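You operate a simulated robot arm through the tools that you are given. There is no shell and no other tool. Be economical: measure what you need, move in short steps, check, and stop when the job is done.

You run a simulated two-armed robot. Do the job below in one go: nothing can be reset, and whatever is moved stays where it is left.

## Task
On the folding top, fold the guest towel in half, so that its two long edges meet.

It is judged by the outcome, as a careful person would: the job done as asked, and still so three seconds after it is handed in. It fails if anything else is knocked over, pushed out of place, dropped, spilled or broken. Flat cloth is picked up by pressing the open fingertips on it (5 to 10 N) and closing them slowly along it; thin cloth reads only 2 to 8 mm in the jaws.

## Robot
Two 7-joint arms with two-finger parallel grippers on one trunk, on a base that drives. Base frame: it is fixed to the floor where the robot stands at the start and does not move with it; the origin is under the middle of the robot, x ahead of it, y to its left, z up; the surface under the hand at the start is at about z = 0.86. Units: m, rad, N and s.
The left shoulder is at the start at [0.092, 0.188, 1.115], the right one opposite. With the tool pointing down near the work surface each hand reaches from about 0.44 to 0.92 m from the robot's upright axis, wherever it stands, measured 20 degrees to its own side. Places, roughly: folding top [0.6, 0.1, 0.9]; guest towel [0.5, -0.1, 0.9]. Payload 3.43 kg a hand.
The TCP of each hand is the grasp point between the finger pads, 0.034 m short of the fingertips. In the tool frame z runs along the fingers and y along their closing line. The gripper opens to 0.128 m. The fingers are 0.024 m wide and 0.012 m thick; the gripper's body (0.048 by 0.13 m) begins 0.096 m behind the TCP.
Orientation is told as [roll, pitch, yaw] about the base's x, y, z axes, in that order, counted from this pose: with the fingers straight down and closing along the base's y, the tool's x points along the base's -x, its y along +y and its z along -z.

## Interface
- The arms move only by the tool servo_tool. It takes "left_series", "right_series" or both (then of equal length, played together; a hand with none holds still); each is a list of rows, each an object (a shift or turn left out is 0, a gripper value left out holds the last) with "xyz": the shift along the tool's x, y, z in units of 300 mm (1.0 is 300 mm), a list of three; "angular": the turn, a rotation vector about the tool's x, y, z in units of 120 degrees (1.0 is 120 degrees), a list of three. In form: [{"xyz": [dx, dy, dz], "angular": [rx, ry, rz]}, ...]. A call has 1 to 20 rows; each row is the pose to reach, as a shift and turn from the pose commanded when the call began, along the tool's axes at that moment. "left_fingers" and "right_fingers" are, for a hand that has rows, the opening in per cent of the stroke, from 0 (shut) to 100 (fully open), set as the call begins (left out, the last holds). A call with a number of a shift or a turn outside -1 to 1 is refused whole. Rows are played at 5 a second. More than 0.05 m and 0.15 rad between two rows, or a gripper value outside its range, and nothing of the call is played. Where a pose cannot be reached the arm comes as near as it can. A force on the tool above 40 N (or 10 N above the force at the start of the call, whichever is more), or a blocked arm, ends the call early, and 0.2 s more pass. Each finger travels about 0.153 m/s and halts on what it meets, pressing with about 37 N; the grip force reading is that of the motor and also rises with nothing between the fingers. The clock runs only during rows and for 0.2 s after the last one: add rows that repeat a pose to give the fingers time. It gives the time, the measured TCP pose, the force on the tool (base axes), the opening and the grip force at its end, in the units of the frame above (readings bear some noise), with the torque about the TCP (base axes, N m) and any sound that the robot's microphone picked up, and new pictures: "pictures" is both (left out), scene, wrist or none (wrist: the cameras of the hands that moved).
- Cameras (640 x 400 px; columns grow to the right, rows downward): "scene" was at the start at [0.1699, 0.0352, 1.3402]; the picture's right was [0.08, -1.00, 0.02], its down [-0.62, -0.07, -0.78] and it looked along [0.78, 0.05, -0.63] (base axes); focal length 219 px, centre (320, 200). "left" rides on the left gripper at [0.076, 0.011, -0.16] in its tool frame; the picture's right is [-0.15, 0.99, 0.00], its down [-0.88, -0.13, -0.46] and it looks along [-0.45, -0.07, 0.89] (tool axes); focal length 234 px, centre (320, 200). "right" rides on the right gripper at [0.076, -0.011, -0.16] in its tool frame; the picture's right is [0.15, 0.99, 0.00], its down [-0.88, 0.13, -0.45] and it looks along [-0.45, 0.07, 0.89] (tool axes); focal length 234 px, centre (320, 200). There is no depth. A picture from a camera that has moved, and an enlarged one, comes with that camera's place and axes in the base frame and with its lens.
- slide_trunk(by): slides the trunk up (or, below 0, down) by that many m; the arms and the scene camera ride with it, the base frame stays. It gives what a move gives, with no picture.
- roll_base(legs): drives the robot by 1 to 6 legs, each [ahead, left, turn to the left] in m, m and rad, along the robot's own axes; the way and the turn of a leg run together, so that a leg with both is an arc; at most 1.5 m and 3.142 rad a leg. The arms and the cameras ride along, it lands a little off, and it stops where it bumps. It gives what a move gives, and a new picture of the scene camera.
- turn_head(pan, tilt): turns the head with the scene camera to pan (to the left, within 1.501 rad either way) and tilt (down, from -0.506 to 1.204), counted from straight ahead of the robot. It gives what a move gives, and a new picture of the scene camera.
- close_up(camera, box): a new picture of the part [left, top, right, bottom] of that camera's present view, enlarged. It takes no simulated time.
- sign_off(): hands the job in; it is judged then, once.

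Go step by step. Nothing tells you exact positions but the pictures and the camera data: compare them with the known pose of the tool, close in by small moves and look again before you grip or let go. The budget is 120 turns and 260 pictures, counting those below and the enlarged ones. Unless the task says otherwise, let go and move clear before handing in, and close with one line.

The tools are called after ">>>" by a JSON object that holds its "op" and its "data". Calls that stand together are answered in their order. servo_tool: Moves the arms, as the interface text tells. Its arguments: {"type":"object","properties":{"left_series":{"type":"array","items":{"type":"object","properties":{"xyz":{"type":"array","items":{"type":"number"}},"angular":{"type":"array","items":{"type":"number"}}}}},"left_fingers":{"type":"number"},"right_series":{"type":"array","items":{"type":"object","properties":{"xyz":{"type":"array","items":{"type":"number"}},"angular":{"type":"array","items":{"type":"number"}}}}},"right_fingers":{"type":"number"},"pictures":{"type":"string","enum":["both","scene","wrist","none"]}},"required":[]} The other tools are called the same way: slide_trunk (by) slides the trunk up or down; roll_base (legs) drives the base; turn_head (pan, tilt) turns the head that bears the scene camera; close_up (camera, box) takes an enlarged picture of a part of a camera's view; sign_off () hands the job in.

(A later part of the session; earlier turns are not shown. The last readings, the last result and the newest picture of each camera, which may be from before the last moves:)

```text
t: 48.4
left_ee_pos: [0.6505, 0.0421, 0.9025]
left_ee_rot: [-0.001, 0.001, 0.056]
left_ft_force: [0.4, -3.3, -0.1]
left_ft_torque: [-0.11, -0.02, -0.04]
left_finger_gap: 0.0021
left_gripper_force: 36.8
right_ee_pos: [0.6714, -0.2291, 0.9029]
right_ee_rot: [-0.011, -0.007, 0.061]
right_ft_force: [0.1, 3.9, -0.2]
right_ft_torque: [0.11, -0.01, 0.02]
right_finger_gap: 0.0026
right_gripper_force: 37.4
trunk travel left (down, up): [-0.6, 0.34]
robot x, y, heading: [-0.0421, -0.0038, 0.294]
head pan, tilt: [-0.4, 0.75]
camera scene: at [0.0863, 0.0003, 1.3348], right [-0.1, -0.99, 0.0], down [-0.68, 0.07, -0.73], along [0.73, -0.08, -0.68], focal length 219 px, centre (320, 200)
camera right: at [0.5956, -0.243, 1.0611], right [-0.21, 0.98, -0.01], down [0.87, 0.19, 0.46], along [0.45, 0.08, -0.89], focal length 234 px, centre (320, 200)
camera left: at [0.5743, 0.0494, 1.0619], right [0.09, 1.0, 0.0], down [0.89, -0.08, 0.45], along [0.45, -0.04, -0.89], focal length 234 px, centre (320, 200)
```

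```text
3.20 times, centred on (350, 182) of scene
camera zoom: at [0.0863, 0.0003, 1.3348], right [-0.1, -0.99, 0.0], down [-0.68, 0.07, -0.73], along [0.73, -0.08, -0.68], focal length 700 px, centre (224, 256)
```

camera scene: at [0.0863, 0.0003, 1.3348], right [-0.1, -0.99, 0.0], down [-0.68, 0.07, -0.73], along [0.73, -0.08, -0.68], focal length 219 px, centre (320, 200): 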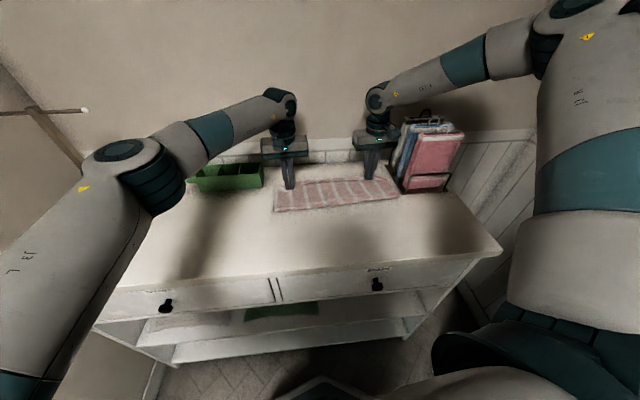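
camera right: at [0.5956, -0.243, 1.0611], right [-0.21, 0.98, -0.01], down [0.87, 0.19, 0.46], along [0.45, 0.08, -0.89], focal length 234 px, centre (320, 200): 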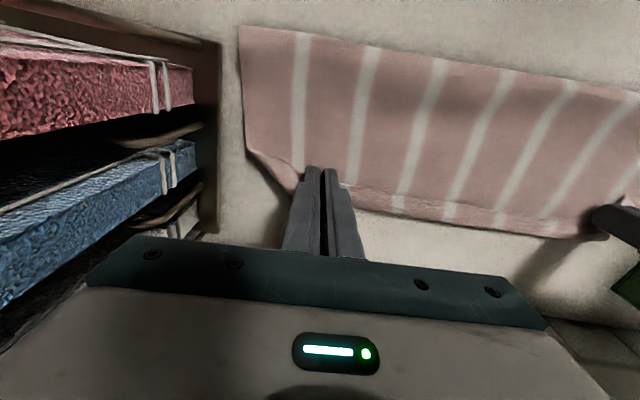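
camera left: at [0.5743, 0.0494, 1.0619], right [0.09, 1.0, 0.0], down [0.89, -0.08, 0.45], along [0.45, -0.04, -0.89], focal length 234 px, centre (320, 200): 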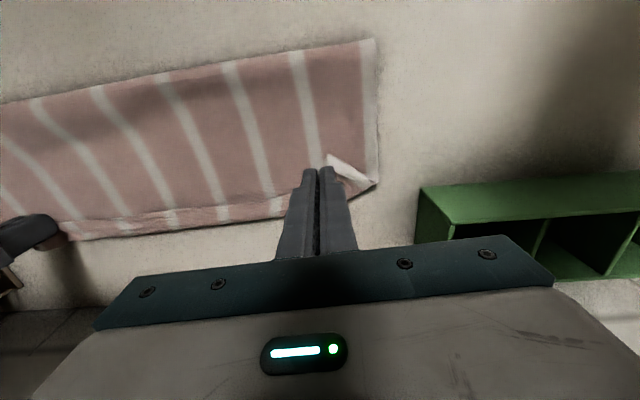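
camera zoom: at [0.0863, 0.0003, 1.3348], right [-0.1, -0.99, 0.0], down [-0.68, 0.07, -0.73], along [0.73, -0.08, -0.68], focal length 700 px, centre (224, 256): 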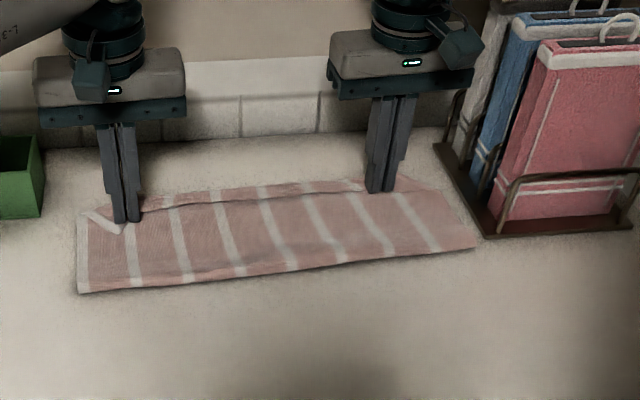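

The strip moved with the hands, so it's the turned edge of the flap rather than the lower layer. I'll go back 13 mm, then release by opening slightly and lift clear.

>>> {"op": "servo_tool", "data": {"left_series": [{"xyz": [0.02, 0, -0.003]}, {"xyz": [0.043, 0, 0]}, {"xyz": [0.043, 0, 0.003]}], "right_series": [{"xyz": [0.02, 0, -0.003]}, {"xyz": [0.043, 0, 0]}, {"xyz": [0.043, 0, 0.003]}], "pictures": "none"}}

>>> {"op": "servo_tool", "data": {"left_series": [{"xyz": [0, 0, 0]}, {"xyz": [0, 0, 0]}], "right_series": [{"xyz": [0, 0, 0]}, {"xyz": [0, 0, 0]}], "left_fingers": 15, "right_fingers": 15, "pictures": "none"}}

>>> {"op": "servo_tool", "data": {"left_series": [{"xyz": [0, 0, -0.04]}, {"xyz": [0, 0, -0.1]}, {"xyz": [0, 0, -0.2]}, {"xyz": [0, 0, -0.3]}], "right_series": [{"xyz": [0, 0, -0.04]}, {"xyz": [0, 0, -0.1]}, {"xyz": [0, 0, -0.2]}, {"xyz": [0, 0, -0.3]}]}}

>>> {"op": "close_up", "data": {"camera": "scene", "box": [250, 120, 450, 245]}}

>>> {"op": "close_up", "data": {"camera": "right", "box": [200, 80, 600, 330]}}

```text
t: 49.2
left_ee_pos: [0.637, 0.0412, 0.8995]
left_ee_rot: [-0.001, 0.002, 0.056]
left_ft_force: [0.1, -2.8, 0.4]
left_ft_torque: [-0.11, 0.0, -0.02]
left_finger_gap: 0.0022
left_gripper_force: 36.5
right_ee_pos: [0.6582, -0.2306, 0.9014]
right_ee_rot: [-0.011, -0.008, 0.063]
right_ft_force: [0.3, 3.0, 0.5]
right_ft_torque: [0.13, 0.01, 0.05]
right_finger_gap: 0.0023
right_gripper_force: 36.8
trunk travel left (down, up): [-0.6, 0.34]
robot x, y, heading: [-0.0429, -0.0063, 0.297]
head pan, tilt: [-0.4, 0.75]
```

```text
t: 49.8
left_ee_pos: [0.6373, 0.0409, 0.9013]
left_ee_rot: [0.0, -0.001, 0.057]
left_ft_force: [0.2, 0.4, 0.4]
left_ft_torque: [0.0, 0.01, 0.01]
left_finger_gap: 0.0193
left_gripper_force: 0.1
right_ee_pos: [0.6586, -0.2289, 0.9028]
right_ee_rot: [-0.013, -0.007, 0.061]
right_ft_force: [-0.3, -0.2, -0.5]
right_ft_torque: [0.01, 0.03, -0.02]
right_finger_gap: 0.0192
right_gripper_force: 0.1
trunk travel left (down, up): [-0.6, 0.34]
robot x, y, heading: [-0.0442, -0.0042, 0.292]
head pan, tilt: [-0.4, 0.75]
```

```text
t: 50.8
left_ee_pos: [0.6357, 0.0402, 0.9913]
left_ee_rot: [0.0, 0.0, 0.057]
left_ft_force: [0.3, -1.1, 0.1]
left_ft_torque: [0.0, 0.0, 0.0]
left_finger_gap: 0.0192
left_gripper_force: 0.0
right_ee_pos: [0.6581, -0.229, 0.9937]
right_ee_rot: [-0.013, -0.007, 0.061]
right_ft_force: [0.4, -0.6, 0.2]
right_ft_torque: [0.02, -0.03, -0.02]
right_finger_gap: 0.019
right_gripper_force: 0.1
trunk travel left (down, up): [-0.6, 0.34]
robot x, y, heading: [-0.0445, -0.002, 0.301]
head pan, tilt: [-0.4, 0.75]
camera scene: at [0.0851, 0.0002, 1.3348], right [-0.1, -0.99, 0.0], down [-0.68, 0.07, -0.73], along [0.73, -0.08, -0.68], focal length 219 px, centre (320, 200)
camera right: at [0.5812, -0.2436, 1.152], right [-0.21, 0.98, -0.01], down [0.87, 0.19, 0.46], along [0.45, 0.08, -0.89], focal length 234 px, centre (320, 200)
camera left: at [0.5591, 0.0478, 1.1518], right [0.09, 1.0, 0.0], down [0.89, -0.08, 0.46], along [0.45, -0.04, -0.89], focal length 234 px, centre (320, 200)
```

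scene: 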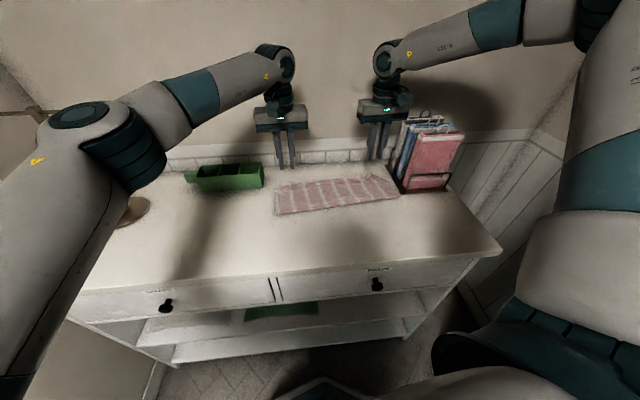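
right: 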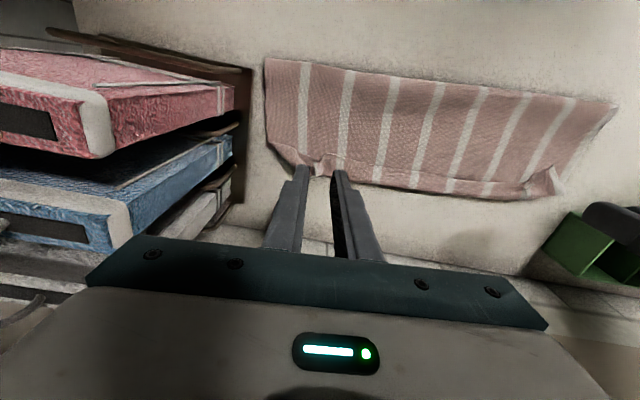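
left: 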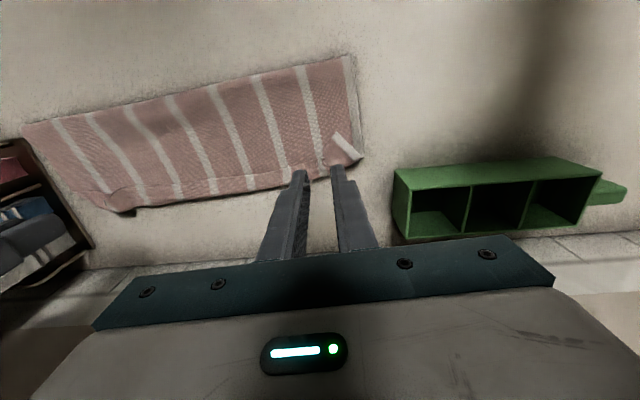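

```text
3.20 times, centred on (350, 182) of scene
camera zoom: at [0.0851, 0.0002, 1.3348], right [-0.1, -0.99, 0.0], down [-0.68, 0.07, -0.73], along [0.73, -0.08, -0.68], focal length 700 px, centre (224, 256)
```

zoom: 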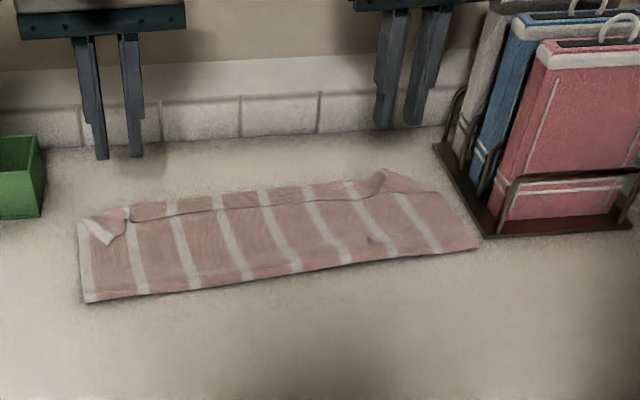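

```text
1.60 times, centred on (400, 205) of right
camera zoom: at [0.5812, -0.2436, 1.152], right [-0.21, 0.98, -0.01], down [0.87, 0.19, 0.46], along [0.45, 0.08, -0.89], focal length 375 px, centre (192, 192)
```

zoom: 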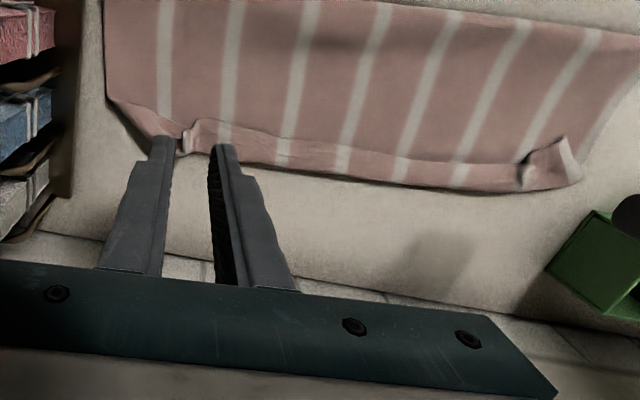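

Released; the towel is folded with a small turned-back hem on the flap edge. Raising and retracting the hands for a clear look.

>>> {"op": "servo_tool", "data": {"left_series": [{"xyz": [0.1, 0.05, -0.1]}, {"xyz": [0.2, 0.1, -0.2]}, {"xyz": [0.3, 0.15, -0.3]}, {"xyz": [0.4, 0.2, -0.35]}], "right_series": [{"xyz": [0.1, 0.05, -0.1]}, {"xyz": [0.2, 0.1, -0.2]}, {"xyz": [0.3, 0.15, -0.3]}, {"xyz": [0.4, 0.2, -0.35]}]}}

>>> {"op": "close_up", "data": {"camera": "scene", "box": [250, 130, 450, 255]}}

>>> {"op": "close_up", "data": {"camera": "right", "box": [160, 100, 560, 350]}}

```text
t: 51.8
left_ee_pos: [0.5126, 0.097, 1.0969]
left_ee_rot: [-0.001, -0.001, 0.056]
left_ft_force: [0.5, 0.2, 0.4]
left_ft_torque: [-0.03, -0.02, 0.0]
left_finger_gap: 0.0191
left_gripper_force: 0.0
right_ee_pos: [0.5336, -0.1723, 1.097]
right_ee_rot: [-0.013, -0.008, 0.062]
right_ft_force: [0.1, -0.7, 0.0]
right_ft_torque: [-0.04, -0.04, 0.03]
right_finger_gap: 0.0192
right_gripper_force: 0.0
trunk travel left (down, up): [-0.6, 0.34]
robot x, y, heading: [-0.0452, -0.0037, 0.295]
head pan, tilt: [-0.4, 0.75]
camera scene: at [0.0837, 0.0018, 1.335], right [-0.1, -0.99, 0.0], down [-0.68, 0.07, -0.73], along [0.73, -0.08, -0.68], focal length 219 px, centre (320, 200)
camera right: at [0.4567, -0.1851, 1.2557], right [-0.21, 0.98, -0.02], down [0.87, 0.19, 0.46], along [0.45, 0.08, -0.89], focal length 234 px, centre (320, 200)
camera left: at [0.4356, 0.1037, 1.2572], right [0.09, 1.0, 0.0], down [0.89, -0.08, 0.46], along [0.46, -0.04, -0.89], focal length 234 px, centre (320, 200)
```

scene: 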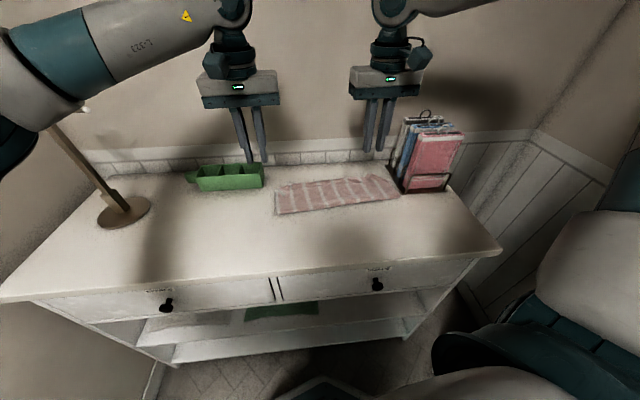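
right: 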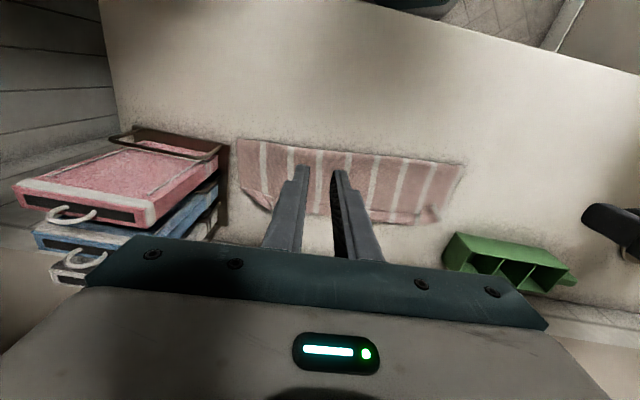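
left: 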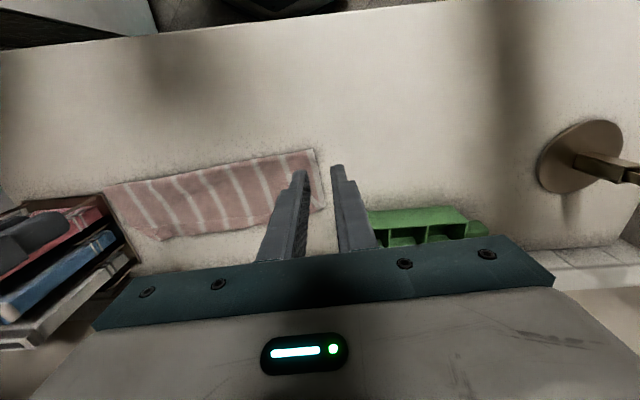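

```text
3.20 times, centred on (350, 192) of scene
camera zoom: at [0.0837, 0.0018, 1.335], right [-0.1, -0.99, 0.0], down [-0.68, 0.07, -0.73], along [0.73, -0.08, -0.68], focal length 700 px, centre (224, 224)
```

zoom: 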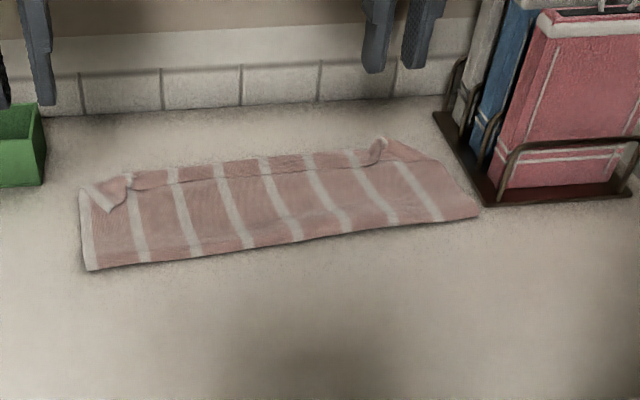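

```text
1.60 times, centred on (360, 225) of right
camera zoom: at [0.4567, -0.1851, 1.2557], right [-0.21, 0.98, -0.02], down [0.87, 0.19, 0.46], along [0.45, 0.08, -0.89], focal length 375 px, centre (256, 160)
```

zoom: 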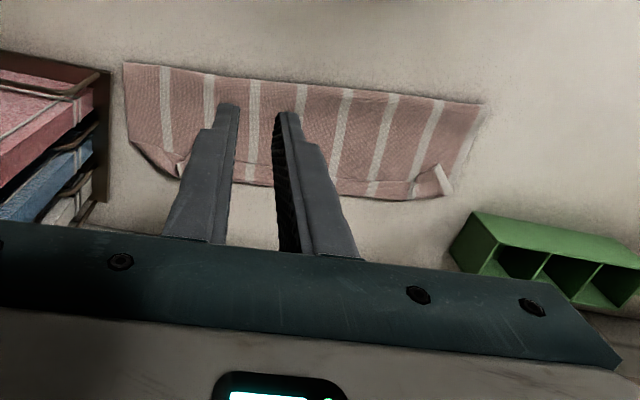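

The turned-back hem is about 25 mm wide and the flap overhangs, so it isn't neat yet. I'll re-take the raised ridges to unfold it, then fold again with the fingers turned 90° so the edge itself stands in the jaws.

>>> {"op": "servo_tool", "data": {"left_series": [{"xyz": [-0.1, -0.05, 0.05]}, {"xyz": [-0.2, -0.1, 0.1]}, {"xyz": [-0.3, -0.15, 0.15]}, {"xyz": [-0.4, -0.2, 0.25]}, {"xyz": [-0.43, -0.2, 0.38]}, {"xyz": [-0.43, -0.2, 0.5]}, {"xyz": [-0.43, -0.2, 0.59]}, {"xyz": [-0.43, -0.2, 0.63]}, {"xyz": [-0.43, -0.2, 0.645]}, {"xyz": [-0.43, -0.2, 0.645]}], "right_series": [{"xyz": [-0.1, -0.05, 0.05]}, {"xyz": [-0.2, -0.1, 0.1]}, {"xyz": [-0.3, -0.15, 0.15]}, {"xyz": [-0.4, -0.2, 0.25]}, {"xyz": [-0.433, -0.2, 0.38]}, {"xyz": [-0.433, -0.2, 0.5]}, {"xyz": [-0.433, -0.2, 0.59]}, {"xyz": [-0.433, -0.2, 0.63]}, {"xyz": [-0.433, -0.2, 0.647]}, {"xyz": [-0.433, -0.2, 0.647]}], "left_fingers": 25, "right_fingers": 25, "pictures": "none"}}

>>> {"op": "close_up", "data": {"camera": "right", "box": [220, 100, 420, 225]}}

>>> {"op": "close_up", "data": {"camera": "left", "box": [220, 100, 420, 225]}}

```text
t: 54.0
left_ee_pos: [0.6471, 0.0421, 0.902]
left_ee_rot: [0.0, 0.0, 0.056]
left_ft_force: [0.1, 0.4, -0.5]
left_ft_torque: [-0.04, 0.01, 0.0]
left_finger_gap: 0.032
left_gripper_force: 0.0
right_ee_pos: [0.6695, -0.2285, 0.9016]
right_ee_rot: [-0.013, -0.008, 0.062]
right_ft_force: [0.1, -0.2, 0.6]
right_ft_torque: [0.02, 0.0, 0.0]
right_finger_gap: 0.0319
right_gripper_force: 0.0
trunk travel left (down, up): [-0.6, 0.34]
robot x, y, heading: [-0.0437, -0.0033, 0.296]
head pan, tilt: [-0.4, 0.75]
```

```text
3.20 times, centred on (320, 162) of right
camera zoom: at [0.5932, -0.2432, 1.0602], right [-0.21, 0.98, -0.01], down [0.87, 0.19, 0.46], along [0.45, 0.08, -0.89], focal length 749 px, centre (320, 320)
```

zoom: 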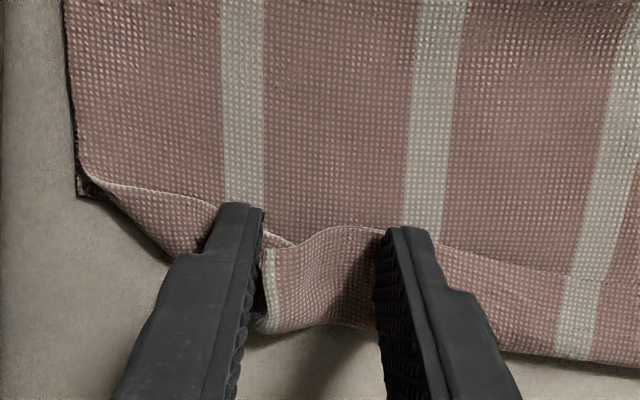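

```text
3.20 times, centred on (320, 162) of left
camera zoom: at [0.5707, 0.0492, 1.0623], right [0.09, 1.0, 0.0], down [0.89, -0.08, 0.46], along [0.45, -0.04, -0.89], focal length 749 px, centre (320, 320)
```

zoom: 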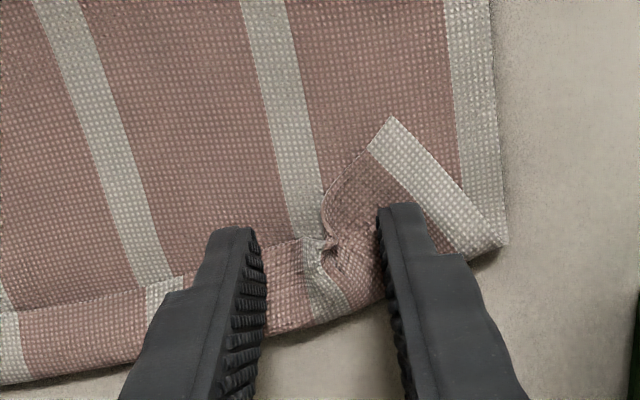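

Clear view of the hem between the fingers. Closing on it lightly to unfold.

>>> {"op": "servo_tool", "data": {"left_series": [{"xyz": [0, 0, 0.006]}, {"xyz": [0, 0, 0.006]}], "right_series": [{"xyz": [0, 0, 0.006]}, {"xyz": [0, 0, 0.006]}], "left_fingers": 14, "right_fingers": 14, "pictures": "none"}}

>>> {"op": "servo_tool", "data": {"left_series": [{"xyz": [0, 0, 0]}, {"xyz": [0, 0, 0]}, {"xyz": [0, 0, 0]}], "right_series": [{"xyz": [0, 0, 0]}, {"xyz": [0, 0, 0]}, {"xyz": [0, 0, 0]}], "left_fingers": 0, "right_fingers": 0, "pictures": "none"}}

>>> {"op": "servo_tool", "data": {"left_series": [{"xyz": [0, 0, -0.05]}, {"xyz": [0.02, 0, -0.12]}, {"xyz": [0.04, 0, -0.18]}], "right_series": [{"xyz": [0, 0, -0.05]}, {"xyz": [0.02, 0, -0.12]}, {"xyz": [0.04, 0, -0.18]}]}}

```text
t: 54.6
left_ee_pos: [0.6478, 0.0426, 0.8992]
left_ee_rot: [0.0, 0.0, 0.055]
left_ft_force: [-0.3, -0.7, 0.2]
left_ft_torque: [0.01, -0.01, 0.01]
left_finger_gap: 0.0179
left_gripper_force: 0.1
right_ee_pos: [0.6692, -0.2292, 0.9011]
right_ee_rot: [-0.012, -0.006, 0.061]
right_ft_force: [0.2, 0.1, 0.1]
right_ft_torque: [-0.01, 0.02, 0.03]
right_finger_gap: 0.0179
right_gripper_force: 0.0
trunk travel left (down, up): [-0.6, 0.34]
robot x, y, heading: [-0.0471, -0.0078, 0.294]
head pan, tilt: [-0.4, 0.75]
```

```text
t: 55.4
left_ee_pos: [0.646, 0.0424, 0.8997]
left_ee_rot: [-0.002, 0.001, 0.056]
left_ft_force: [-0.3, -6.1, 0.6]
left_ft_torque: [-0.18, -0.02, -0.05]
left_finger_gap: 0.0022
left_gripper_force: 37.0
right_ee_pos: [0.6696, -0.2296, 0.9009]
right_ee_rot: [-0.011, -0.008, 0.061]
right_ft_force: [-0.8, 5.5, 0.8]
right_ft_torque: [0.18, -0.01, 0.05]
right_finger_gap: 0.0023
right_gripper_force: 36.9
trunk travel left (down, up): [-0.6, 0.34]
robot x, y, heading: [-0.0418, -0.0074, 0.294]
head pan, tilt: [-0.4, 0.75]
```

```text
t: 56.2
left_ee_pos: [0.6351, 0.0405, 0.9542]
left_ee_rot: [-0.001, 0.0, 0.058]
left_ft_force: [0.3, -4.5, 0.1]
left_ft_torque: [-0.18, -0.06, -0.11]
left_finger_gap: 0.0024
left_gripper_force: 37.3
right_ee_pos: [0.6552, -0.2305, 0.9553]
right_ee_rot: [-0.012, -0.008, 0.061]
right_ft_force: [0.1, 5.7, 0.0]
right_ft_torque: [0.22, 0.0, 0.05]
right_finger_gap: 0.0025
right_gripper_force: 37.0
trunk travel left (down, up): [-0.6, 0.34]
robot x, y, heading: [-0.0449, -0.0037, 0.299]
head pan, tilt: [-0.4, 0.75]
camera scene: at [0.0854, 0.0001, 1.3348], right [-0.1, -0.99, 0.0], down [-0.68, 0.07, -0.73], along [0.73, -0.08, -0.68], focal length 219 px, centre (320, 200)
camera right: at [0.5801, -0.2438, 1.1136], right [-0.21, 0.98, -0.01], down [0.87, 0.19, 0.46], along [0.45, 0.08, -0.89], focal length 234 px, centre (320, 200)
camera left: at [0.5581, 0.0481, 1.1143], right [0.09, 1.0, 0.0], down [0.89, -0.08, 0.46], along [0.45, -0.04, -0.89], focal length 234 px, centre (320, 200)
```

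scene: 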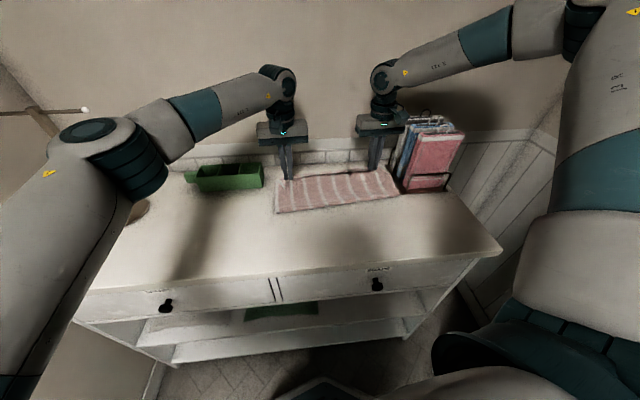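
right: 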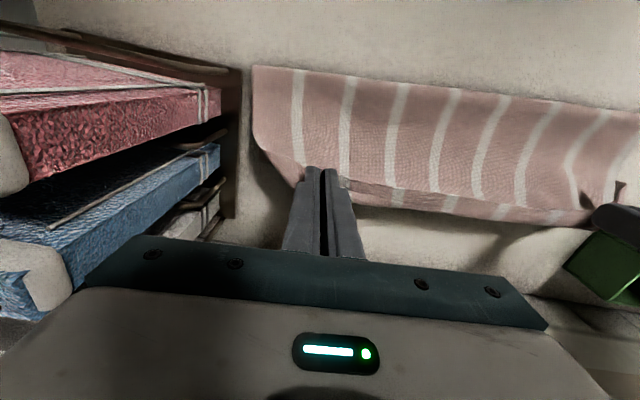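
left: 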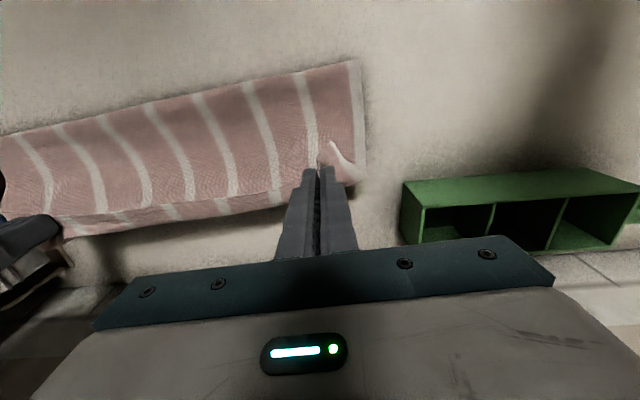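

Held. Unfolding back to the near side.

>>> {"op": "servo_tool", "data": {"left_series": [{"xyz": [0.1, 0, -0.1]}, {"xyz": [0.2, 0, -0.16]}, {"xyz": [0.3, 0, -0.193]}, {"xyz": [0.4, 0, -0.2]}, {"xyz": [0.5, 0, -0.183]}, {"xyz": [0.6, 0, -0.117]}, {"xyz": [0.65, 0, -0.07]}, {"xyz": [0.69, 0, -0.02]}, {"xyz": [0.74, 0, 0.067]}, {"xyz": [0.775, 0, 0.14]}, {"xyz": [0.783, 0, 0.167]}], "right_series": [{"xyz": [0.1, 0, -0.1]}, {"xyz": [0.2, 0, -0.16]}, {"xyz": [0.3, 0, -0.193]}, {"xyz": [0.4, 0, -0.2]}, {"xyz": [0.5, 0, -0.183]}, {"xyz": [0.6, 0, -0.117]}, {"xyz": [0.65, 0, -0.07]}, {"xyz": [0.69, 0, -0.02]}, {"xyz": [0.74, 0, 0.067]}, {"xyz": [0.775, 0, 0.14]}, {"xyz": [0.783, 0, 0.167]}], "pictures": "none"}}

>>> {"op": "servo_tool", "data": {"left_series": [{"xyz": [0, 0, 0]}, {"xyz": [0, 0, 0]}, {"xyz": [0, 0, -0.07]}, {"xyz": [0, 0, -0.17]}, {"xyz": [0, 0, -0.3]}, {"xyz": [0, 0, -0.4]}], "right_series": [{"xyz": [0, 0, 0]}, {"xyz": [0, 0, 0]}, {"xyz": [0, 0, -0.07]}, {"xyz": [0, 0, -0.17]}, {"xyz": [0, 0, -0.3]}, {"xyz": [0, 0, -0.4]}], "left_fingers": 30, "right_fingers": 30}}

>>> {"op": "close_up", "data": {"camera": "scene", "box": [250, 150, 450, 275]}}

```text
t: 58.6
left_ee_pos: [0.3992, 0.0291, 0.9049]
left_ee_rot: [-0.001, 0.0, 0.057]
left_ft_force: [0.4, -10.1, 0.1]
left_ft_torque: [-0.32, -0.05, -0.08]
left_finger_gap: 0.0023
left_gripper_force: 37.1
right_ee_pos: [0.4238, -0.2453, 0.902]
right_ee_rot: [-0.011, -0.008, 0.062]
right_ft_force: [0.0, 9.9, 0.8]
right_ft_torque: [0.36, 0.0, 0.06]
right_finger_gap: 0.0024
right_gripper_force: 37.6
trunk travel left (down, up): [-0.6, 0.34]
robot x, y, heading: [-0.0432, -0.0037, 0.293]
head pan, tilt: [-0.4, 0.75]
```

```text
t: 60.0
left_ee_pos: [0.409, 0.0311, 1.0205]
left_ee_rot: [-0.002, 0.01, 0.06]
left_ft_force: [-0.7, -0.1, 0.7]
left_ft_torque: [-0.01, 0.0, -0.01]
left_finger_gap: 0.0383
left_gripper_force: 0.0
right_ee_pos: [0.4294, -0.2397, 1.0186]
right_ee_rot: [-0.014, 0.004, 0.066]
right_ft_force: [1.3, -0.7, -1.0]
right_ft_torque: [0.02, 0.04, -0.03]
right_finger_gap: 0.0383
right_gripper_force: 0.1
trunk travel left (down, up): [-0.6, 0.34]
robot x, y, heading: [-0.0438, -0.0052, 0.3]
head pan, tilt: [-0.4, 0.75]
camera scene: at [0.0968, 0.0021, 1.3333], right [-0.1, -0.99, 0.0], down [-0.68, 0.07, -0.73], along [0.72, -0.07, -0.69], focal length 219 px, centre (320, 200)
camera right: at [0.3557, -0.2539, 1.1777], right [-0.21, 0.98, -0.01], down [0.87, 0.19, 0.45], along [0.44, 0.08, -0.89], focal length 234 px, centre (320, 200)
camera left: at [0.3334, 0.0383, 1.1823], right [0.09, 1.0, 0.0], down [0.89, -0.08, 0.45], along [0.45, -0.04, -0.89], focal length 234 px, centre (320, 200)
```

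scene: 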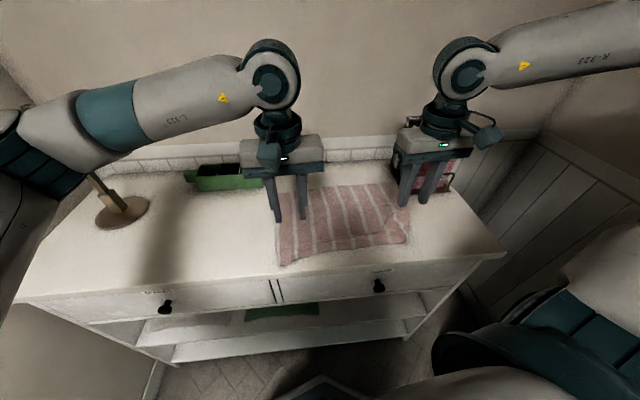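
right: 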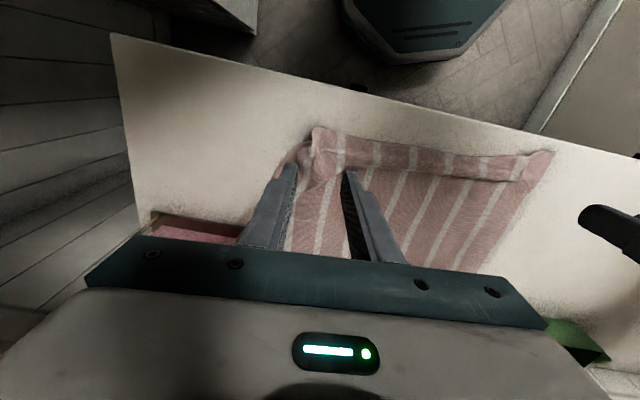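
left: 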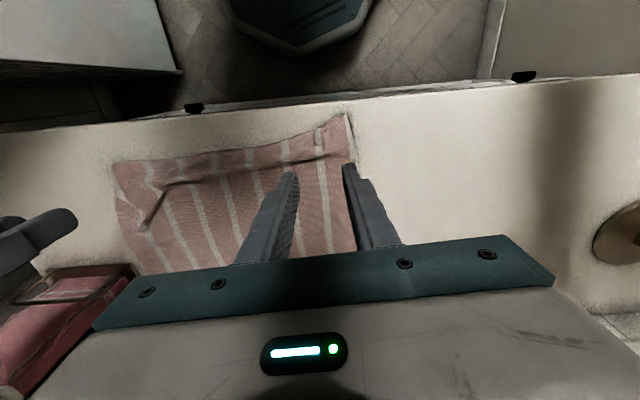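

```text
3.20 times, centred on (350, 212) of scene
camera zoom: at [0.0968, 0.0021, 1.3333], right [-0.1, -0.99, 0.0], down [-0.68, 0.07, -0.73], along [0.72, -0.07, -0.69], focal length 700 px, centre (224, 160)
```

zoom: 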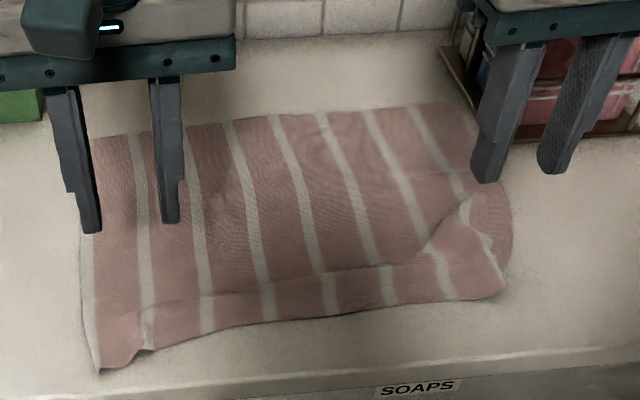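

Unfolded, but the near right corner is creased. I'll take close views to plan the tidy-up.

>>> {"op": "close_up", "data": {"camera": "right", "box": [240, 100, 560, 300]}}

>>> {"op": "close_up", "data": {"camera": "left", "box": [100, 90, 420, 290]}}

```text
2.00 times, centred on (400, 200) of right
camera zoom: at [0.3557, -0.2539, 1.1777], right [-0.21, 0.98, -0.01], down [0.87, 0.19, 0.45], along [0.44, 0.08, -0.89], focal length 468 px, centre (160, 200)
```

zoom: 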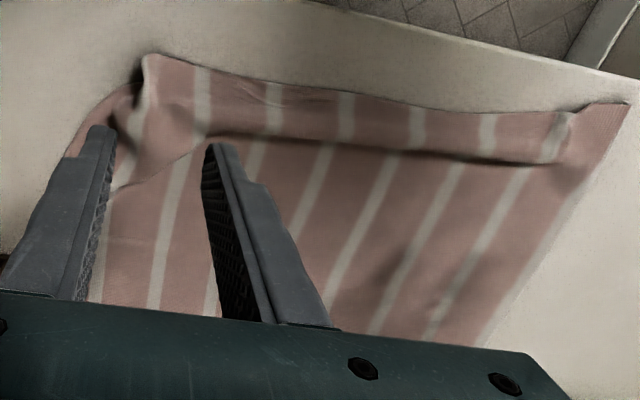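

```text
2.00 times, centred on (260, 190) of left
camera zoom: at [0.3334, 0.0383, 1.1823], right [0.09, 1.0, 0.0], down [0.89, -0.08, 0.45], along [0.45, -0.04, -0.89], focal length 468 px, centre (440, 220)
```

zoom: 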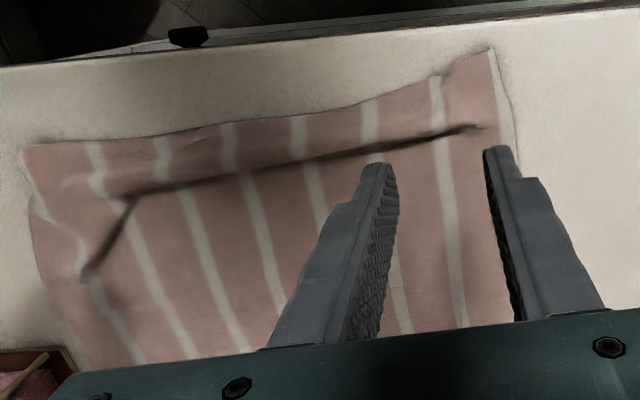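

A pleat remains about 40 mm from the near edge; pulling the edge taut should flatten it. I'll turn both hands 90° so the jaws close across the edge.

>>> {"op": "servo_tool", "data": {"left_series": [{"angular": [0, 0, -0.068]}, {"angular": [0, 0, -0.136]}, {"angular": [0, 0, -0.204]}, {"angular": [0, 0, -0.272]}, {"angular": [0, 0, -0.34]}, {"angular": [0, 0, -0.408]}, {"angular": [0, 0, -0.476]}, {"angular": [0, 0, -0.544]}, {"angular": [0, 0, -0.612]}, {"angular": [0, 0, -0.68]}, {"angular": [0, 0, -0.748]}], "right_series": [{"angular": [0, 0, 0.068]}, {"angular": [0, 0, 0.136]}, {"angular": [0, 0, 0.204]}, {"angular": [0, 0, 0.272]}, {"angular": [0, 0, 0.34]}, {"angular": [0, 0, 0.408]}, {"angular": [0, 0, 0.476]}, {"angular": [0, 0, 0.544]}, {"angular": [0, 0, 0.612]}, {"angular": [0, 0, 0.68]}, {"angular": [0, 0, 0.748]}]}}

```text
t: 62.4
left_ee_pos: [0.4102, 0.0306, 1.0184]
left_ee_rot: [0.013, 0.001, 1.628]
left_ft_force: [0.4, 0.7, -0.1]
left_ft_torque: [0.02, 0.02, -0.03]
left_finger_gap: 0.0385
left_gripper_force: 0.0
right_ee_pos: [0.4328, -0.2411, 1.0176]
right_ee_rot: [-0.005, -0.013, -1.504]
right_ft_force: [-0.5, 0.6, -0.1]
right_ft_torque: [-0.04, 0.01, 0.01]
right_finger_gap: 0.038
right_gripper_force: 0.1
trunk travel left (down, up): [-0.6, 0.34]
robot x, y, heading: [-0.0428, -0.0106, 0.297]
head pan, tilt: [-0.4, 0.75]
camera scene: at [0.101, 0.001, 1.333], right [-0.1, -0.99, 0.0], down [-0.69, 0.07, -0.72], along [0.72, -0.07, -0.69], focal length 219 px, centre (320, 200)
camera right: at [0.4172, -0.164, 1.1754], right [0.98, 0.21, -0.01], down [0.19, -0.86, 0.47], along [0.09, -0.46, -0.89], focal length 234 px, centre (320, 200)
camera left: at [0.4061, -0.0461, 1.1785], right [-1.0, 0.09, 0.01], down [0.09, 0.89, 0.45], along [0.03, 0.45, -0.89], focal length 234 px, centre (320, 200)
```

scene: 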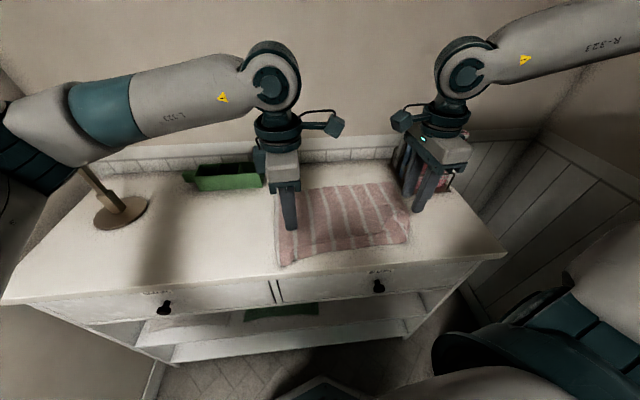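
right: 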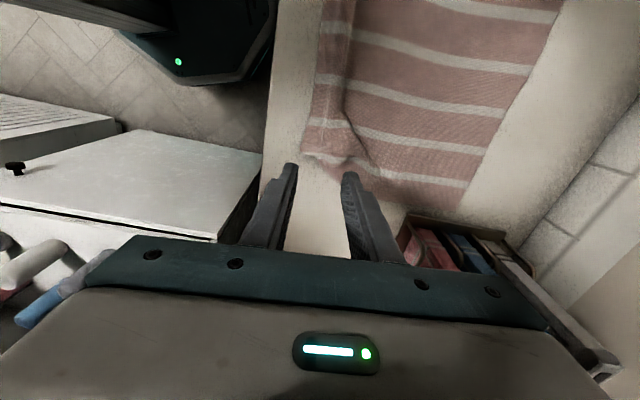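
left: 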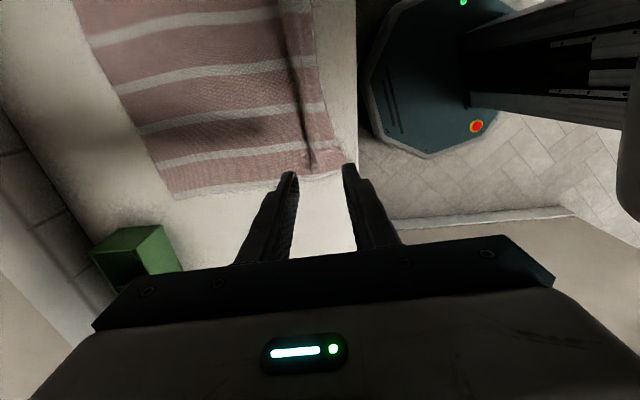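

Both hands turned fine. Near edge: left corner (0.374, 0.066), right corner (0.411, −0.259). I'll position the jaws across the edge near the corners and descend to just above the cloth.

>>> {"op": "servo_tool", "data": {"left_series": [{"xyz": [-0.03, 0.05, 0.05]}, {"xyz": [-0.057, 0.097, 0.12]}, {"xyz": [-0.057, 0.097, 0.24]}, {"xyz": [-0.057, 0.097, 0.34]}, {"xyz": [-0.057, 0.097, 0.38]}, {"xyz": [-0.057, 0.097, 0.38]}], "right_series": [{"xyz": [0.005, -0.04, 0.05]}, {"xyz": [0.009, -0.079, 0.12]}, {"xyz": [0.009, -0.079, 0.24]}, {"xyz": [0.009, -0.079, 0.34]}, {"xyz": [0.009, -0.079, 0.375]}, {"xyz": [0.009, -0.079, 0.375]}], "left_fingers": 20, "right_fingers": 20, "pictures": "none"}}

>>> {"op": "close_up", "data": {"camera": "right", "box": [220, 70, 460, 220]}}

>>> {"op": "close_up", "data": {"camera": "left", "box": [220, 70, 460, 220]}}

```text
t: 63.8
left_ee_pos: [0.3711, 0.0446, 0.909]
left_ee_rot: [-0.002, 0.001, 1.622]
left_ft_force: [-0.2, -0.8, -0.7]
left_ft_torque: [0.01, -0.02, -0.01]
left_finger_gap: 0.0255
left_gripper_force: 0.1
right_ee_pos: [0.4028, -0.2456, 0.9118]
right_ee_rot: [0.004, -0.009, -1.508]
right_ft_force: [0.6, -0.3, -0.1]
right_ft_torque: [0.0, 0.0, -0.02]
right_finger_gap: 0.0255
right_gripper_force: 0.2
right hand out of reach, approached as far as the arm can: row 4, 5, 6
trunk travel left (down, up): [-0.6, 0.34]
robot x, y, heading: [-0.0421, -0.0029, 0.298]
head pan, tilt: [-0.4, 0.75]
```

```text
2.67 times, centred on (340, 145) of right
camera zoom: at [0.3862, -0.1683, 1.0685], right [0.98, 0.21, 0.0], down [0.18, -0.87, 0.47], along [0.1, -0.46, -0.88], focal length 624 px, centre (267, 347)
```

zoom: 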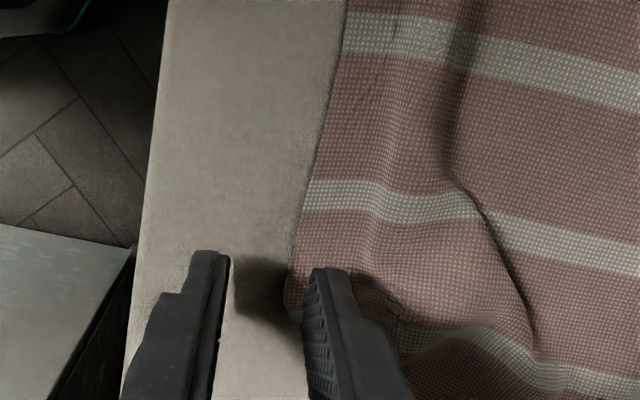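

```text
2.67 times, centred on (340, 145) of left
camera zoom: at [0.3642, -0.0331, 1.0695], right [-1.0, 0.1, 0.0], down [0.09, 0.89, 0.46], along [0.04, 0.45, -0.89], focal length 624 px, centre (267, 347)
```

zoom: 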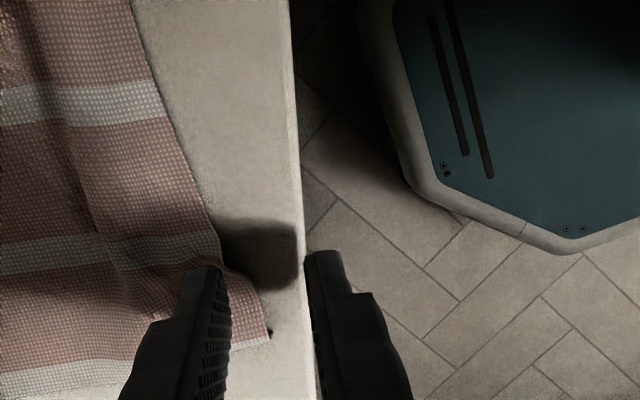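

The jaws are about 8–10 mm too near the robot (the left outer finger is past the table edge). Shifting away, narrowing the opening, then lowering a bit.

>>> {"op": "servo_tool", "data": {"left_series": [{"xyz": [0, -0.02, 0]}, {"xyz": [0, -0.035, 0]}, {"xyz": [0, -0.035, 0.015]}, {"xyz": [0, -0.035, 0.027]}, {"xyz": [0, -0.035, 0.027]}], "right_series": [{"xyz": [0, 0.02, 0]}, {"xyz": [0, 0.036, 0]}, {"xyz": [0, 0.036, 0.015]}, {"xyz": [0, 0.036, 0.035]}, {"xyz": [0, 0.036, 0.035]}], "left_fingers": 15, "right_fingers": 15, "pictures": "none"}}

>>> {"op": "close_up", "data": {"camera": "right", "box": [220, 70, 460, 220]}}

>>> {"op": "close_up", "data": {"camera": "left", "box": [220, 70, 460, 220]}}

```text
t: 65.0
left_ee_pos: [0.3813, 0.044, 0.9008]
left_ee_rot: [-0.001, 0.002, 1.621]
left_ft_force: [0.2, 0.0, -0.5]
left_ft_torque: [-0.04, 0.0, 0.0]
left_finger_gap: 0.0193
left_gripper_force: 0.0
right_ee_pos: [0.4126, -0.2438, 0.9]
right_ee_rot: [0.008, -0.015, -1.503]
right_ft_force: [-0.4, 0.3, 0.3]
right_ft_torque: [0.01, -0.02, 0.04]
right_finger_gap: 0.0191
right_gripper_force: 0.0
trunk travel left (down, up): [-0.6, 0.34]
robot x, y, heading: [-0.0432, -0.0076, 0.297]
head pan, tilt: [-0.4, 0.75]
```

```text
2.67 times, centred on (340, 145) of right
camera zoom: at [0.3958, -0.1662, 1.058], right [0.98, 0.21, 0.01], down [0.18, -0.86, 0.47], along [0.1, -0.46, -0.88], focal length 624 px, centre (267, 347)
```

zoom: 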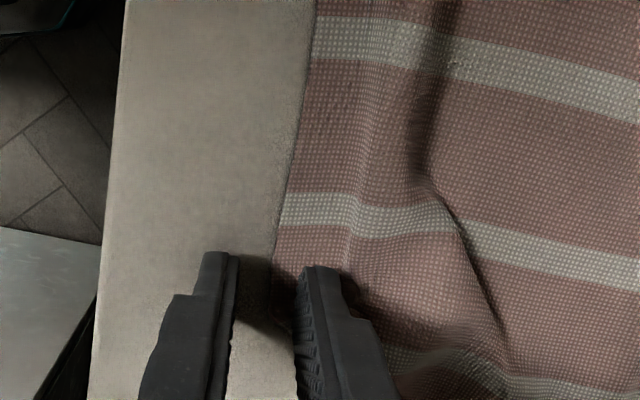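

```text
2.67 times, centred on (340, 145) of left
camera zoom: at [0.3744, -0.032, 1.0615], right [-1.0, 0.1, 0.0], down [0.09, 0.89, 0.46], along [0.04, 0.45, -0.89], focal length 624 px, centre (267, 347)
```

zoom: 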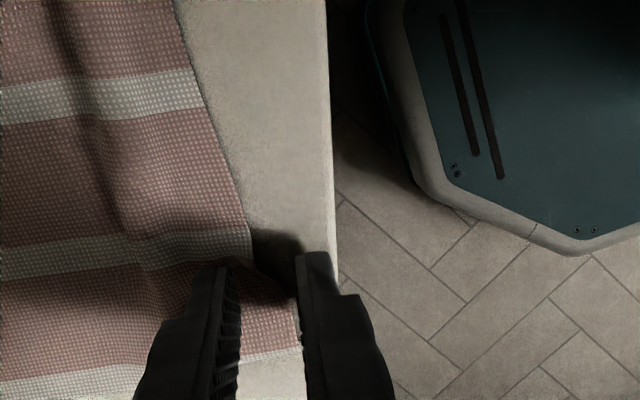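

Good placement: edge inside both jaws. Pressing down gently.

>>> {"op": "servo_tool", "data": {"left_series": [{"xyz": [0, 0, 0.007]}, {"xyz": [0, 0, 0.014]}, {"xyz": [0, 0, 0.014]}], "right_series": [{"xyz": [0, 0, 0.006]}, {"xyz": [0, 0, 0.012]}, {"xyz": [0, 0, 0.012]}], "pictures": "none"}}

```text
t: 65.8
left_ee_pos: [0.3811, 0.044, 0.8989]
left_ee_rot: [0.0, 0.001, 1.621]
left_ft_force: [-0.4, 0.0, 0.2]
left_ft_torque: [0.03, 0.03, -0.02]
left_finger_gap: 0.019
left_gripper_force: 0.0
right_ee_pos: [0.4129, -0.2427, 0.8964]
right_ee_rot: [0.009, -0.01, -1.505]
right_ft_force: [-0.5, -0.5, 7.8]
right_ft_torque: [-0.08, -0.11, 0.02]
right_finger_gap: 0.0194
right_gripper_force: 0.4
trunk travel left (down, up): [-0.6, 0.34]
robot x, y, heading: [-0.042, -0.0043, 0.298]
head pan, tilt: [-0.4, 0.75]
```

>>> {"op": "servo_tool", "data": {"left_series": [{"xyz": [0, 0, 0.004]}, {"xyz": [0, 0, 0.006]}], "pictures": "none"}}

```text
t: 66.4
left_ee_pos: [0.3806, 0.0447, 0.8955]
left_ee_rot: [0.0, 0.0, 1.624]
left_ft_force: [-0.5, 0.3, -0.3]
left_ft_torque: [0.01, 0.02, -0.01]
left_finger_gap: 0.019
left_gripper_force: 0.1
right_ee_pos: [0.4131, -0.2432, 0.8974]
right_ee_rot: [0.011, -0.014, -1.504]
right_ft_force: [0.2, -0.2, 8.4]
right_ft_torque: [-0.09, -0.17, 0.04]
right_finger_gap: 0.0198
right_gripper_force: 0.5
trunk travel left (down, up): [-0.6, 0.34]
robot x, y, heading: [-0.0443, -0.0051, 0.301]
head pan, tilt: [-0.4, 0.75]
```

>>> {"op": "servo_tool", "data": {"left_series": [{"xyz": [0, 0, 0.003]}, {"xyz": [0, 0, 0.005]}], "pictures": "none"}}

```text
t: 67.0
left_ee_pos: [0.38, 0.0442, 0.8954]
left_ee_rot: [0.001, 0.001, 1.624]
left_ft_force: [0.5, 1.1, 8.0]
left_ft_torque: [0.02, -0.11, 0.03]
left_finger_gap: 0.0195
left_gripper_force: 0.0
right_ee_pos: [0.4131, -0.2435, 0.8968]
right_ee_rot: [0.009, -0.013, -1.505]
right_ft_force: [0.3, -0.4, 5.8]
right_ft_torque: [-0.11, -0.15, -0.01]
right_finger_gap: 0.02
right_gripper_force: 1.3
trunk travel left (down, up): [-0.6, 0.34]
robot x, y, heading: [-0.0453, -0.0033, 0.296]
head pan, tilt: [-0.4, 0.75]
```

Both press at 6–8 N. Closing slowly.

>>> {"op": "servo_tool", "data": {"left_series": [{"xyz": [0, 0, 0]}], "right_series": [{"xyz": [0, 0, 0.0005]}], "left_fingers": 11, "right_fingers": 11, "pictures": "none"}}

>>> {"op": "servo_tool", "data": {"left_series": [{"xyz": [0, 0, 0]}], "right_series": [{"xyz": [0, 0, 0]}], "left_fingers": 7, "right_fingers": 7, "pictures": "none"}}

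>>> {"op": "close_up", "data": {"camera": "right", "box": [220, 70, 460, 220]}}

>>> {"op": "close_up", "data": {"camera": "left", "box": [220, 70, 460, 220]}}

```text
t: 67.4
left_ee_pos: [0.3801, 0.0446, 0.8943]
left_ee_rot: [0.0, 0.002, 1.621]
left_ft_force: [-1.3, 0.7, 10.4]
left_ft_torque: [0.06, -0.09, -0.01]
left_finger_gap: 0.0133
left_gripper_force: 0.0
right_ee_pos: [0.413, -0.2431, 0.8978]
right_ee_rot: [0.008, -0.011, -1.506]
right_ft_force: [0.2, 0.8, 2.2]
right_ft_torque: [-0.03, -0.07, 0.03]
right_finger_gap: 0.0146
right_gripper_force: 0.5
trunk travel left (down, up): [-0.6, 0.34]
robot x, y, heading: [-0.0459, -0.0075, 0.295]
head pan, tilt: [-0.4, 0.75]
```

```text
t: 67.8
left_ee_pos: [0.379, 0.0436, 0.8947]
left_ee_rot: [0.001, 0.002, 1.622]
left_ft_force: [-2.0, 0.6, 15.1]
left_ft_torque: [0.01, -0.04, 0.03]
left_finger_gap: 0.008
left_gripper_force: 0.1
right_ee_pos: [0.4134, -0.2428, 0.8968]
right_ee_rot: [0.008, -0.012, -1.506]
right_ft_force: [0.5, -0.3, 3.6]
right_ft_torque: [-0.03, -0.1, -0.02]
right_finger_gap: 0.0093
right_gripper_force: 0.0
trunk travel left (down, up): [-0.6, 0.34]
robot x, y, heading: [-0.0441, -0.0076, 0.29]
head pan, tilt: [-0.4, 0.75]
```

```text
2.67 times, centred on (340, 145) of right
camera zoom: at [0.3952, -0.166, 1.055], right [0.98, 0.21, 0.01], down [0.18, -0.86, 0.47], along [0.1, -0.46, -0.88], focal length 624 px, centre (267, 347)
```

zoom: 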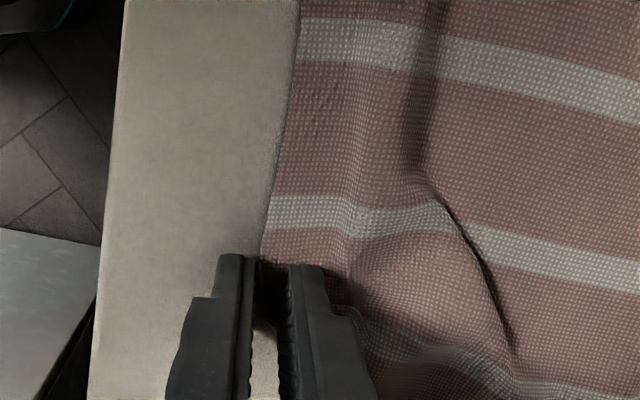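

```text
2.67 times, centred on (340, 145) of left
camera zoom: at [0.3721, -0.0322, 1.0554], right [-1.0, 0.1, 0.0], down [0.08, 0.89, 0.46], along [0.04, 0.45, -0.89], focal length 624 px, centre (267, 347)
```

zoom: 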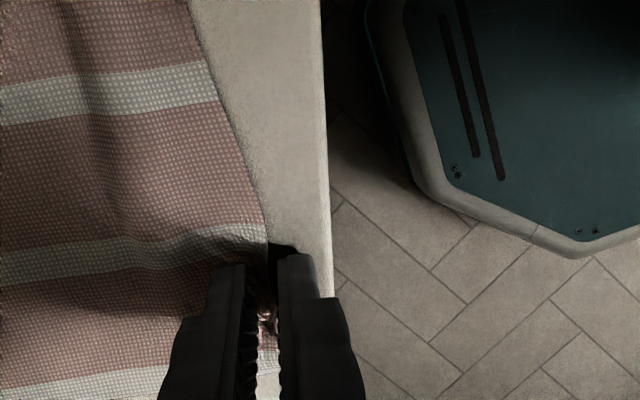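

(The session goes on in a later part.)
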